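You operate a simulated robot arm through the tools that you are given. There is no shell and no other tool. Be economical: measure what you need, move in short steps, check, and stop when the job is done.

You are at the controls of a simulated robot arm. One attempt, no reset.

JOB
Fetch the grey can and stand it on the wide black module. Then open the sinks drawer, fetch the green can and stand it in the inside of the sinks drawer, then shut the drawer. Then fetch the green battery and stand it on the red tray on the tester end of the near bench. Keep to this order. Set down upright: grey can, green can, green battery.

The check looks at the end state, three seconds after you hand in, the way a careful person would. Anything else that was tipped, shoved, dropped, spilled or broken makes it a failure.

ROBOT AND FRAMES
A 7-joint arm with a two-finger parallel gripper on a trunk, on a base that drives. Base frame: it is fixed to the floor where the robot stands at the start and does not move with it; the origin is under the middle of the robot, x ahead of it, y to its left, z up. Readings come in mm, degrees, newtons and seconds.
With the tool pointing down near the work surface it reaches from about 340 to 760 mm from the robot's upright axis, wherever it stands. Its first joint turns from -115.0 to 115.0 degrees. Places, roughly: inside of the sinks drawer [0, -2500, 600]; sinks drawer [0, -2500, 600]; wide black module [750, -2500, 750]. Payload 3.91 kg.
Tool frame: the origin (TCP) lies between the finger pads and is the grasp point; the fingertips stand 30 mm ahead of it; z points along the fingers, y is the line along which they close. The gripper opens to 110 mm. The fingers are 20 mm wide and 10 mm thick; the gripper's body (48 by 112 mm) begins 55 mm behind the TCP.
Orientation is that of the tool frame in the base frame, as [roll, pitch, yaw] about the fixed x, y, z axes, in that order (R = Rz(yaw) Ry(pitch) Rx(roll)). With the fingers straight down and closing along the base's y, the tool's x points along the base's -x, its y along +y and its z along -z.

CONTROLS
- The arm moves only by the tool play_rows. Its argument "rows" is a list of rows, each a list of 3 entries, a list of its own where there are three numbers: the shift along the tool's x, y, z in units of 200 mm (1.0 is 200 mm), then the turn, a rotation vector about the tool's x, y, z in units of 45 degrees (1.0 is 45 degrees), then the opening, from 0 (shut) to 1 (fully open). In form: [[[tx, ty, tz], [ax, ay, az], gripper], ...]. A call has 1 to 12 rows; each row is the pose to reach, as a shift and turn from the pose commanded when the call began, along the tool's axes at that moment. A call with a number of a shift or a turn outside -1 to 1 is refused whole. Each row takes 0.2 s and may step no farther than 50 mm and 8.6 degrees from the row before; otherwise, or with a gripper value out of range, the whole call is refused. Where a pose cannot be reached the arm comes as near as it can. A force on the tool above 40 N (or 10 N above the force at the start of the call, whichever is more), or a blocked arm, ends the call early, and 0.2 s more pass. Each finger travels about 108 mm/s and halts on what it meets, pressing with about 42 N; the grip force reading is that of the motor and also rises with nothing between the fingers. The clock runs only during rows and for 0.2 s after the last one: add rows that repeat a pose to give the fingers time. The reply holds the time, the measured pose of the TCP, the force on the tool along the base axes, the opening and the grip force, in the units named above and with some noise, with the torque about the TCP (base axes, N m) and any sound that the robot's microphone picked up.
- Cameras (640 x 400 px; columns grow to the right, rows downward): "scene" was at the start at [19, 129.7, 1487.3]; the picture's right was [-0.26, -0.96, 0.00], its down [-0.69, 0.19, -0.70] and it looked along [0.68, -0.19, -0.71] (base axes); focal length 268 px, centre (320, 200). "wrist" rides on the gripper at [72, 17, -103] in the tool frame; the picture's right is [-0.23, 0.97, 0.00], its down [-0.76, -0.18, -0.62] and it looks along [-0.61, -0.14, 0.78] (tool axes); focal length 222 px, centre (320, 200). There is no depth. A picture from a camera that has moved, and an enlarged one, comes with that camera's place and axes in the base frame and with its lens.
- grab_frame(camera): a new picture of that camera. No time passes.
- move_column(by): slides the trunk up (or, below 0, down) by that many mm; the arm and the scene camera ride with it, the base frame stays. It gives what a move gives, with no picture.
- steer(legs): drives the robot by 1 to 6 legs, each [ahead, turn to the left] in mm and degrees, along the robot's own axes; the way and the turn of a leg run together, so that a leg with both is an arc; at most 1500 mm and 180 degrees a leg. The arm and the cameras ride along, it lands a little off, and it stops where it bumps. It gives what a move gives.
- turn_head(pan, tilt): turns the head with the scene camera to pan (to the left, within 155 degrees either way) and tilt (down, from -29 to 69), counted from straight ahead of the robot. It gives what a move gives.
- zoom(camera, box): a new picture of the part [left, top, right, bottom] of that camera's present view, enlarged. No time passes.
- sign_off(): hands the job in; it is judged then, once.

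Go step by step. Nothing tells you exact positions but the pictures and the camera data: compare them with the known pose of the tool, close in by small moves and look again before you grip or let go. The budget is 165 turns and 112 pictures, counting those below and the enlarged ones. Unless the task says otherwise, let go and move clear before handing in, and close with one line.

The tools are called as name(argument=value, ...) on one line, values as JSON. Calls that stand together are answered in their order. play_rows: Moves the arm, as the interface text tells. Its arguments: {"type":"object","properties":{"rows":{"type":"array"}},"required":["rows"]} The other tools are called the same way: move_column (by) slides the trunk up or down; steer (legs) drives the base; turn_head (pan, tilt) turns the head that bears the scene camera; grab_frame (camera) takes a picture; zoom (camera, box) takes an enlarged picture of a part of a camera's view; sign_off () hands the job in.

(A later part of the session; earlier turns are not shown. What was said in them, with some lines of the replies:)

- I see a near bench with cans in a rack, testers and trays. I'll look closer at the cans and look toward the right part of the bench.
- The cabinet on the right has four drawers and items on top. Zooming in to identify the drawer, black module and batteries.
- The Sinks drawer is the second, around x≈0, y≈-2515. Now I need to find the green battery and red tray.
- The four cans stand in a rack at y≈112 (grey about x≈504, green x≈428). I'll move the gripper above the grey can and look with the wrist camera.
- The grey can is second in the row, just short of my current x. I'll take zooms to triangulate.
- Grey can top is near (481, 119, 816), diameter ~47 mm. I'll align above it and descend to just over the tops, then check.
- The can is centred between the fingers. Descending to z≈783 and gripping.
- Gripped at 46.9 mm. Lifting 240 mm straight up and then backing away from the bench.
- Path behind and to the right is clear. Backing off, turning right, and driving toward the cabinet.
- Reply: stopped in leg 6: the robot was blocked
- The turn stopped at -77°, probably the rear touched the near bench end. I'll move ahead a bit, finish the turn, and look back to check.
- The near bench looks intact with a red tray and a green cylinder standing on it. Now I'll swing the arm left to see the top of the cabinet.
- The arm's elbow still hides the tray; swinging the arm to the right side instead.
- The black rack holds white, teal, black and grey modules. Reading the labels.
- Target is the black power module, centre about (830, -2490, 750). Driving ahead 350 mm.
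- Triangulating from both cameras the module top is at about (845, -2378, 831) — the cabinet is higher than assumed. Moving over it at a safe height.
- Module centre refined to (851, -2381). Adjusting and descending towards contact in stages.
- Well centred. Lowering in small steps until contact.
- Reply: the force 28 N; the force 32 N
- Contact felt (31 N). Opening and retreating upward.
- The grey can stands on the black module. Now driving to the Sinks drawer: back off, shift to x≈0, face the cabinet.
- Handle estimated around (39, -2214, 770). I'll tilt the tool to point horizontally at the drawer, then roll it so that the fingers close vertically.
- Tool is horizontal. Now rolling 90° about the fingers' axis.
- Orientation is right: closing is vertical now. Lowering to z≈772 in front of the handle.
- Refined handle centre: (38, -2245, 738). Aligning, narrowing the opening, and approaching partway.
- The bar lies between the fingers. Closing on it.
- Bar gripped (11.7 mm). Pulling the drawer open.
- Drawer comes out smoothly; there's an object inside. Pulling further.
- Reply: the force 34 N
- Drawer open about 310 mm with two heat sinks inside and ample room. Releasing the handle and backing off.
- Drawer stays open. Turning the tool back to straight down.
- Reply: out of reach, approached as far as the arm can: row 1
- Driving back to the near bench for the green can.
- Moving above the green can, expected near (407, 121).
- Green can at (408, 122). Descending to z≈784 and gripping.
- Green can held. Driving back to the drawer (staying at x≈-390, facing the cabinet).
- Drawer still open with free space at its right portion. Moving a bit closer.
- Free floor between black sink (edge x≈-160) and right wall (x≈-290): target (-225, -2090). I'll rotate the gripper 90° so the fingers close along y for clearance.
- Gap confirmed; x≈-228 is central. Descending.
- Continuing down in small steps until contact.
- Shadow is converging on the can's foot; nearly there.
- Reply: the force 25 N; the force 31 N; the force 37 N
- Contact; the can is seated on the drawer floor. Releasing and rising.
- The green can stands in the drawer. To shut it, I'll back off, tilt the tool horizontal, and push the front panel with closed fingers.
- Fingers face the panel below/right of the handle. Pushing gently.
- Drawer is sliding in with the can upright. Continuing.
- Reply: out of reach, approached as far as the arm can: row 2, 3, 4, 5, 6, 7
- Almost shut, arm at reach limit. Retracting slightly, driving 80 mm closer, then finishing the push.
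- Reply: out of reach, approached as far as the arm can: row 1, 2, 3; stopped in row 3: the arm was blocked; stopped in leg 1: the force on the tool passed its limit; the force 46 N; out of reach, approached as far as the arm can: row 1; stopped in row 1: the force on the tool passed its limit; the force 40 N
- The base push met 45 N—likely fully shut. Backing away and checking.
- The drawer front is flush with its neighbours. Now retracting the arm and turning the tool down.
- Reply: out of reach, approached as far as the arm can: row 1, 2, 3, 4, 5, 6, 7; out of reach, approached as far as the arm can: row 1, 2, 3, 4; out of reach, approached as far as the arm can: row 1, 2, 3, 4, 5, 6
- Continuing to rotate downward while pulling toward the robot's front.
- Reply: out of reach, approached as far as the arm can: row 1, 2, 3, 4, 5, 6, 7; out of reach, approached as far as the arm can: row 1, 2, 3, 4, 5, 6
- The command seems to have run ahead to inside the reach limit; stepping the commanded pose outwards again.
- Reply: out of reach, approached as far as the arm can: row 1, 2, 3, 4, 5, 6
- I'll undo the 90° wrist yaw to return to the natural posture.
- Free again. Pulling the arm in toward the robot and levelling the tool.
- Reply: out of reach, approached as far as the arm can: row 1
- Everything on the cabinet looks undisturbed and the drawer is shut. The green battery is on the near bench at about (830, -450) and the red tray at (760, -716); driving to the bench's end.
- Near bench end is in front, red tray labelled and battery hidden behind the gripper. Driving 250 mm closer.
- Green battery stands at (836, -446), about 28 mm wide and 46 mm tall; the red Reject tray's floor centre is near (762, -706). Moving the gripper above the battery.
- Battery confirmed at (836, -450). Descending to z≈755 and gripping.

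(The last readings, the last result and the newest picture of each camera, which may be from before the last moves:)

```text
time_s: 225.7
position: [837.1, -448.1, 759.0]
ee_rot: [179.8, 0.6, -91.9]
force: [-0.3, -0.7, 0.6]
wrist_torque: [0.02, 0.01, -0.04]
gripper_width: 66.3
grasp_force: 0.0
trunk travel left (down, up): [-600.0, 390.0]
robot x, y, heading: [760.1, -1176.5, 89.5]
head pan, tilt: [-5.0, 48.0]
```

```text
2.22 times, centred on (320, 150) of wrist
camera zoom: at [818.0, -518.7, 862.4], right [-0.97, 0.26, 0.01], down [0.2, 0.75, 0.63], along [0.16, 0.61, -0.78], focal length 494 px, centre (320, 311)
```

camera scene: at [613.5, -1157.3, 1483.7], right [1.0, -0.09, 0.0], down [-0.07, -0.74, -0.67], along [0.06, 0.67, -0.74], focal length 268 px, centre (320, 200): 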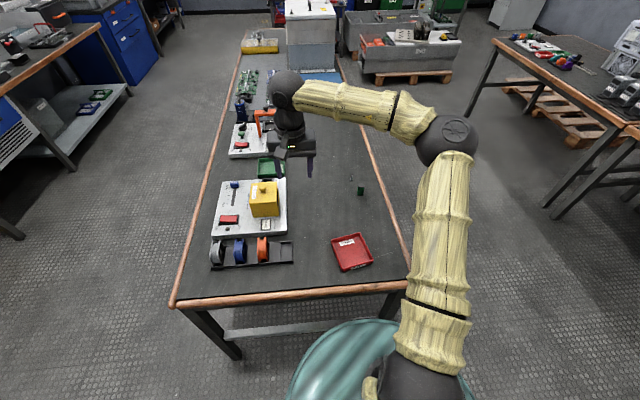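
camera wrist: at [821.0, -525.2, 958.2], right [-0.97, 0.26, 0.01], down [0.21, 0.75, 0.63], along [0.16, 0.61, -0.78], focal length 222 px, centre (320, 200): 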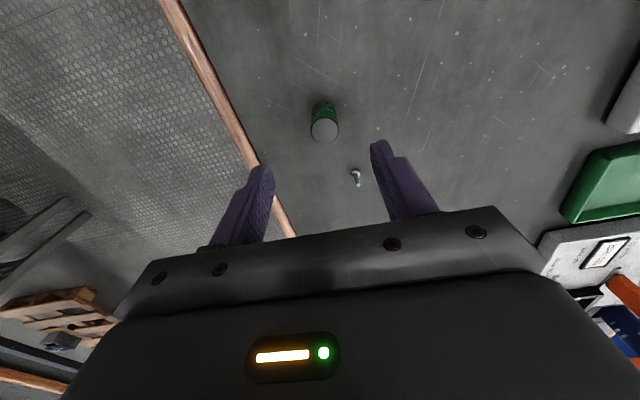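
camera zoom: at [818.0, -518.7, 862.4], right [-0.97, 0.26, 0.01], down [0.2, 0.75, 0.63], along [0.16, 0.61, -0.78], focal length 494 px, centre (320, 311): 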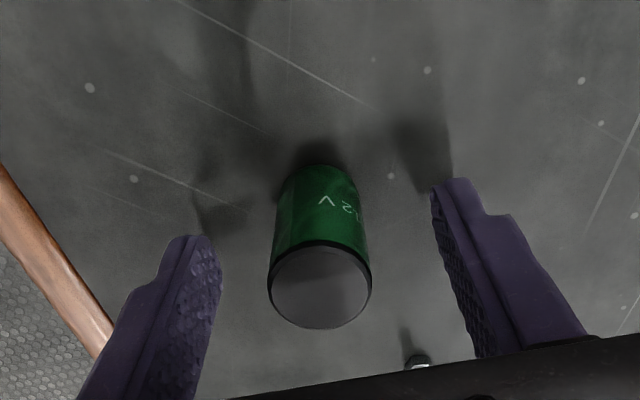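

It's a 1.2 V battery, centred between the fingers. Closing.

play_rows(rows=[[[0.01, 0, 0.015], [0, 0, 0], 0.6], [[0.01, 0, 0.015], [0, 0, 0], 0.4], [[0.01, 0, 0.015], [0, 0, 0], 0.25], [[0.01, 0, 0.015], [0, 0, 0], 0.15], [[0.01, 0, 0.015], [0, 0, 0], 0.12], [[0.01, 0, 0.015], [0, 0, 0], 0.12]])

play_rows(rows=[[[0, 0, -0.1], [0, 0, 0], 0.12], [[0, 0, -0.3], [0, 0, 0], 0.12], [[0, 0, -0.5], [0, 0, 0], 0.12], [[0, 0, -0.6], [0, 0, 0], 0.12]])

grab_frame(camera="wrist")

```text
time_s: 227.1
position: [835.9, -449.9, 757.2]
ee_rot: [179.9, 0.5, -91.9]
force: [-0.4, -0.9, 0.2]
wrist_torque: [0.01, -0.01, 0.01]
gripper_width: 23.3
grasp_force: 41.9
trunk travel left (down, up): [-600.0, 390.0]
robot x, y, heading: [755.6, -1175.0, 89.7]
head pan, tilt: [-5.0, 48.0]
```

```text
time_s: 228.1
position: [832.4, -451.1, 876.6]
ee_rot: [179.8, 0.4, -91.9]
force: [-0.3, -0.5, -0.9]
wrist_torque: [-0.01, 0.01, -0.01]
gripper_width: 23.2
grasp_force: 42.6
trunk travel left (down, up): [-600.0, 390.0]
robot x, y, heading: [756.3, -1171.0, 89.7]
head pan, tilt: [-5.0, 48.0]
```

```text
19 pictures are left
camera wrist: at [813.9, -521.7, 979.9], right [-0.97, 0.26, 0.01], down [0.2, 0.75, 0.63], along [0.16, 0.61, -0.78], focal length 222 px, centre (320, 200)
```

wrist: 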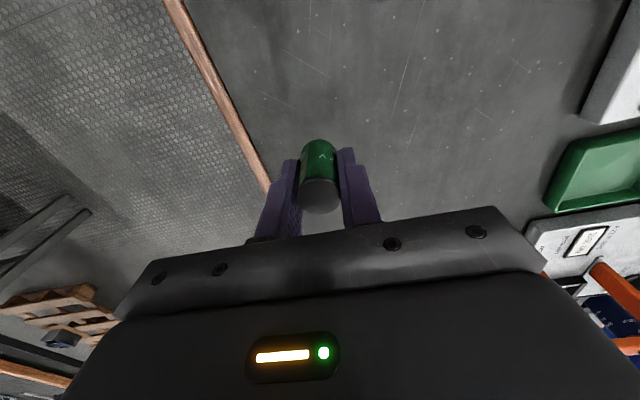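

Battery held upright. Moving over the red tray.

play_rows(rows=[[[0.2, 0.06, 0], [0, 0, 0], 0.12], [[0.4, 0.12, 0], [0, 0, 0], 0.12], [[0.6, 0.18, 0], [0, 0, 0], 0.12], [[0.8, 0.25, 0], [0, 0, 0], 0.12], [[1.0, 0.3, 0], [0, 0, 0], 0.12]])

play_rows(rows=[[[0.14, 0.03, 0], [0, 0, 0], 0.12], [[0.28, 0.05, 0.0], [0, 0, 0], 0.12], [[0.28, 0.05, 0.15], [0, 0, 0], 0.12]])

grab_frame(camera="wrist")

zoom(camera="scene", box=[300, 170, 420, 290])

```text
time_s: 229.3
position: [766.1, -650.5, 873.3]
ee_rot: [179.8, 0.5, -92.0]
force: [0.1, 0.2, 0.3]
wrist_torque: [0.02, 0.0, 0.0]
gripper_width: 23.4
grasp_force: 42.1
trunk travel left (down, up): [-600.0, 390.0]
robot x, y, heading: [757.8, -1176.9, 89.7]
head pan, tilt: [-5.0, 48.0]
```

```text
time_s: 230.1
position: [755.5, -703.7, 846.3]
ee_rot: [179.9, 0.5, -91.8]
force: [-1.5, -0.8, 0.2]
wrist_torque: [0.05, 0.01, -0.01]
gripper_width: 23.4
grasp_force: 42.2
trunk travel left (down, up): [-600.0, 390.0]
robot x, y, heading: [761.3, -1174.4, 89.6]
head pan, tilt: [-5.0, 48.0]
```

```text
18 pictures are left
camera wrist: at [736.5, -775.5, 948.6], right [-0.97, 0.26, 0.01], down [0.21, 0.75, 0.63], along [0.16, 0.61, -0.78], focal length 222 px, centre (320, 200)
```

wrist: 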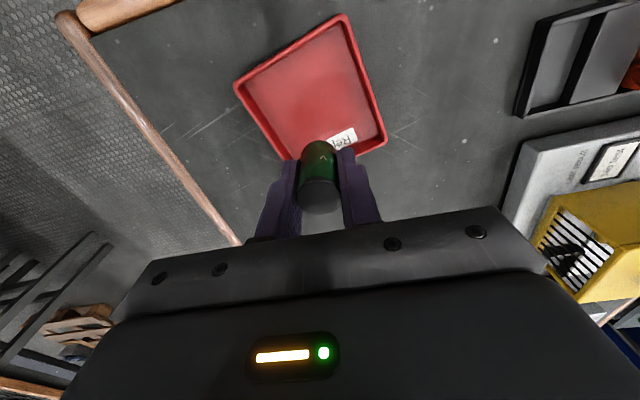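

```text
3.33 times, centred on (360, 230) of scene
camera zoom: at [613.6, -1157.1, 1483.7], right [1.0, -0.09, 0.0], down [-0.07, -0.74, -0.67], along [0.06, 0.67, -0.74], focal length 894 px, centre (187, 100)
```

zoom: 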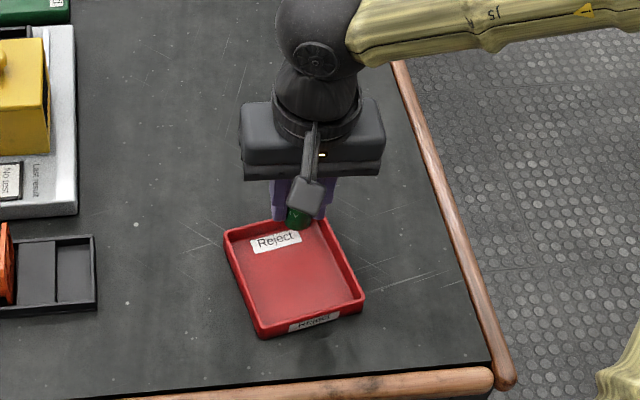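

Tray centre refined to (758, -718). Aligning and lowering.

play_rows(rows=[[[0.07, -0.012, 0.05], [0, 0, 0], 0.12], [[0.07, -0.012, 0.2], [0, 0, 0], 0.12], [[0.07, -0.012, 0.34], [0, 0, 0], 0.12], [[0.07, -0.012, 0.34], [0, 0, 0], 0.12]])

grab_frame(camera="wrist")

zoom(camera="scene", box=[320, 190, 400, 280])

```text
time_s: 231.1
position: [760.2, -717.1, 775.8]
ee_rot: [179.8, 0.5, -91.8]
force: [0.7, 0.6, -0.6]
wrist_torque: [0.02, -0.04, -0.02]
gripper_width: 23.4
grasp_force: 42.5
trunk travel left (down, up): [-600.0, 390.0]
robot x, y, heading: [756.6, -1176.7, 89.7]
head pan, tilt: [-5.0, 48.0]
```

```text
16 pictures are left
camera wrist: at [741.5, -788.5, 880.0], right [-0.97, 0.26, 0.01], down [0.21, 0.75, 0.63], along [0.16, 0.61, -0.78], focal length 222 px, centre (320, 200)
```

wrist: 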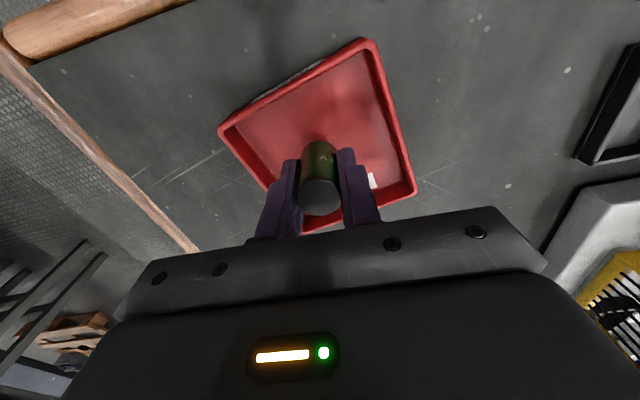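

```text
4.44 times, centred on (360, 235) of scene
camera zoom: at [613.5, -1157.3, 1483.7], right [1.0, -0.09, 0.0], down [-0.07, -0.74, -0.67], along [0.06, 0.67, -0.74], focal length 1191 px, centre (142, 44)
```

zoom: 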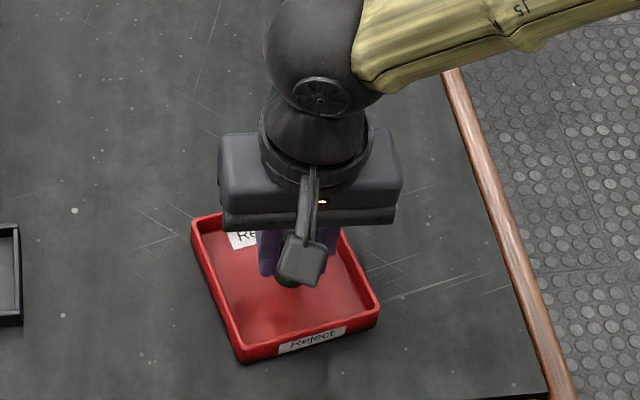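

Battery is within the tray. Lowering in small steps.

play_rows(rows=[[[0, 0, 0.02], [0, 0, 0], 0.12], [[0, 0, 0.04], [0, 0, 0], 0.12], [[0, 0, 0.04], [0, 0, 0], 0.12]])

play_rows(rows=[[[0, 0, 0.01], [0, 0, 0], 0.12], [[0, 0, 0.02], [0, 0, 0], 0.12], [[0, 0, 0.02], [0, 0, 0], 0.12]])

play_rows(rows=[[[0, 0, 0.01], [0, 0, 0], 0.12], [[0, 0, 0.015], [0, 0, 0], 0.12], [[0, 0, 0.015], [0, 0, 0], 0.12]])

```text
time_s: 231.9
position: [759.0, -717.2, 769.4]
ee_rot: [179.7, 0.5, -91.9]
force: [-0.4, 0.1, 0.0]
wrist_torque: [-0.03, -0.02, 0.03]
gripper_width: 23.4
grasp_force: 42.1
trunk travel left (down, up): [-600.0, 390.0]
robot x, y, heading: [758.3, -1177.7, 89.5]
head pan, tilt: [-5.0, 48.0]
```

```text
time_s: 232.7
position: [759.7, -716.9, 766.4]
ee_rot: [179.8, 0.6, -92.0]
force: [0.4, 0.8, -0.6]
wrist_torque: [-0.03, 0.0, -0.02]
gripper_width: 23.6
grasp_force: 42.5
trunk travel left (down, up): [-600.0, 390.0]
robot x, y, heading: [756.8, -1178.0, 89.7]
head pan, tilt: [-5.0, 48.0]
```

```text
time_s: 233.5
position: [758.8, -716.6, 762.6]
ee_rot: [179.8, 0.5, -92.0]
force: [0.0, -0.7, -0.1]
wrist_torque: [-0.01, 0.01, -0.02]
gripper_width: 23.3
grasp_force: 41.9
trunk travel left (down, up): [-600.0, 390.0]
robot x, y, heading: [760.8, -1172.7, 89.4]
head pan, tilt: [-5.0, 48.0]
```

play_rows(rows=[[[0, 0, 0.01], [0, 0, 0], 0.12], [[0, 0, 0.01], [0, 0, 0], 0.12]])

play_rows(rows=[[[0, 0, 0.01], [0, 0, 0], 0.12], [[0, 0, 0.01], [0, 0, 0], 0.12]])

```text
time_s: 234.1
position: [758.8, -719.0, 761.0]
ee_rot: [179.7, 0.6, -91.8]
force: [0.7, 1.2, 2.7]
wrist_torque: [-0.03, -0.05, -0.03]
gripper_width: 23.5
grasp_force: 41.3
trunk travel left (down, up): [-600.0, 390.0]
robot x, y, heading: [759.5, -1176.9, 89.7]
head pan, tilt: [-5.0, 48.0]
```

```text
time_s: 234.7
position: [760.4, -717.7, 760.8]
ee_rot: [179.7, 0.8, -91.9]
force: [-0.6, -0.1, 31.0]
wrist_torque: [-0.12, -0.03, 0.06]
gripper_width: 23.3
grasp_force: 41.8
trunk travel left (down, up): [-600.0, 390.0]
robot x, y, heading: [760.6, -1178.3, 89.4]
head pan, tilt: [-5.0, 48.0]
```

Contact. Releasing gently and rising.

play_rows(rows=[[[0, 0, -0.007], [0, 0, 0], 0.12], [[0, 0, -0.007], [0, 0, 0], 0.22], [[0, 0, -0.007], [0, 0, 0], 0.32], [[0, 0, -0.007], [0, 0, 0], 0.4], [[0, 0, -0.007], [0, 0, 0], 0.4], [[0, 0, -0.1], [0, 0, 0], 0.4], [[0, 0, -0.3], [0, 0, 0], 0.4], [[0, 0, -0.5], [0, 0, 0], 0.4], [[0, 0, -0.7], [0, 0, 0], 0.4]])

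grab_frame(camera="wrist")

zoom(camera="scene", box=[310, 180, 410, 290])

```text
time_s: 236.7
position: [757.4, -717.0, 899.1]
ee_rot: [179.9, 0.5, -92.0]
force: [0.1, 0.4, 0.1]
wrist_torque: [0.02, 0.0, 0.0]
gripper_width: 44.0
grasp_force: 0.0
trunk travel left (down, up): [-600.0, 390.0]
robot x, y, heading: [759.7, -1179.4, 89.5]
head pan, tilt: [-5.0, 48.0]
```

```text
14 pictures are left
camera wrist: at [738.2, -788.8, 1002.2], right [-0.97, 0.26, 0.01], down [0.21, 0.75, 0.63], along [0.16, 0.61, -0.78], focal length 222 px, centre (320, 200)
```

wrist: 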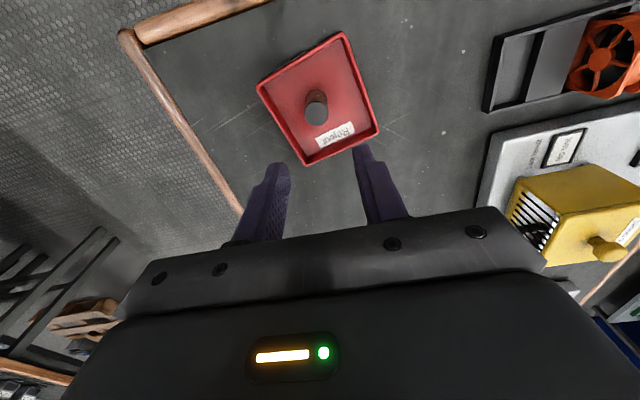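

```text
3.64 times, centred on (360, 235) of scene
camera zoom: at [613.6, -1157.6, 1483.7], right [1.0, -0.09, 0.0], down [-0.07, -0.74, -0.67], along [0.06, 0.67, -0.74], focal length 975 px, centre (174, 73)
```

zoom: 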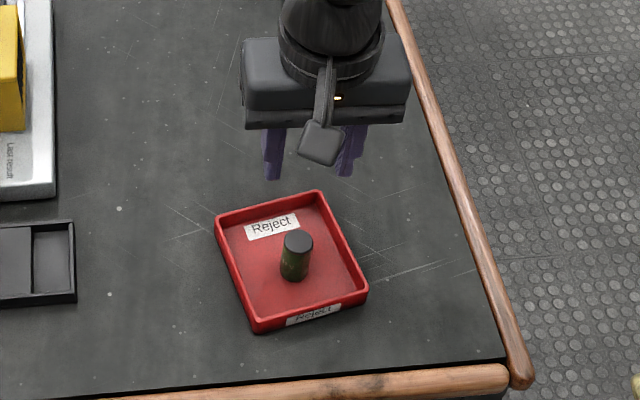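

The battery stands upright in the red tray. Raising clear, backing off, and taking a last look at the cabinet behind.

play_rows(rows=[[[0, 0, -0.2], [0, 0, 0], 0.4], [[0, 0, -0.4], [0, 0, 0], 0.4], [[0, 0, -0.6], [0, 0, 0], 0.4]])

steer(legs=[[-200, 0]])

grab_frame(camera="scene")

turn_head(pan=150, tilt=35)

grab_frame(camera="scene")

```text
time_s: 237.5
position: [758.7, -720.6, 1020.5]
ee_rot: [179.8, 0.5, -91.9]
force: [-0.6, 0.4, 0.2]
wrist_torque: [-0.05, -0.02, 0.03]
gripper_width: 43.8
grasp_force: 0.1
trunk travel left (down, up): [-600.0, 390.0]
robot x, y, heading: [757.5, -1176.9, 89.5]
head pan, tilt: [-5.0, 48.0]
```

```text
time_s: 239.1
position: [757.5, -917.8, 1021.4]
ee_rot: [179.8, 0.5, -92.1]
force: [-0.5, -0.4, -0.2]
wrist_torque: [0.0, 0.0, 0.0]
gripper_width: 43.9
grasp_force: 0.1
trunk travel left (down, up): [-600.0, 390.0]
robot x, y, heading: [756.2, -1370.4, 89.8]
head pan, tilt: [-5.0, 48.0]
```

```text
12 pictures are left
camera scene: at [612.2, -1355.0, 1483.7], right [1.0, -0.1, 0.0], down [-0.07, -0.74, -0.67], along [0.06, 0.67, -0.74], focal length 268 px, centre (320, 200)
```

scene: 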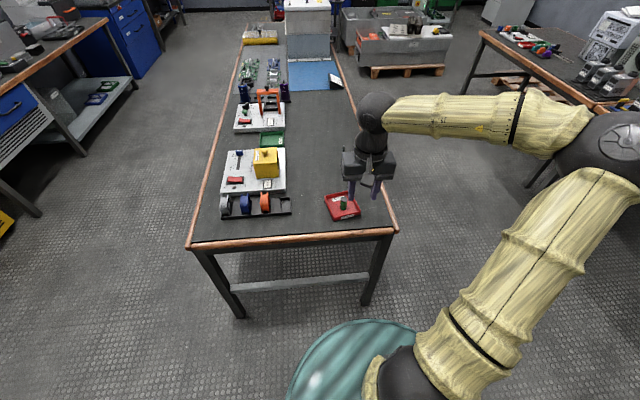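

```text
time_s: 241.5
position: [758.2, -916.9, 1021.5]
ee_rot: [179.8, 0.5, -92.1]
force: [-0.1, -0.4, -0.2]
wrist_torque: [0.01, -0.02, -0.01]
gripper_width: 44.1
grasp_force: 0.0
trunk travel left (down, up): [-600.0, 390.0]
robot x, y, heading: [756.2, -1370.9, 89.3]
head pan, tilt: [150.0, 35.0]
```

```text
11 pictures are left
camera scene: at [559.8, -1508.5, 1502.7], right [-0.86, 0.51, 0.0], down [0.29, 0.49, -0.82], along [-0.42, -0.71, -0.57], focal length 268 px, centre (320, 200)
```

scene: 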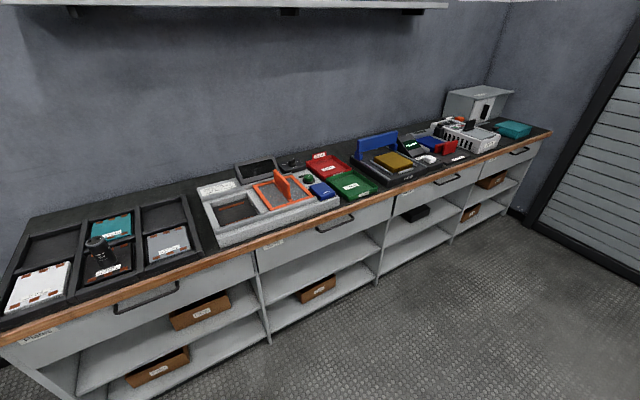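

The grey can stands on the black module, the Sinks drawer is flush, and the battery stands in the red tray. Handing in.

sign_off()

```text
The job is handed in.
```

The job is done and handed in: the grey can stands on the black power module, the green can stands in the shut sinks drawer, and the green battery stands in the red "Reject" tray. While turning, the base was blocked once, probably by the near bench; nothing there looked moved.
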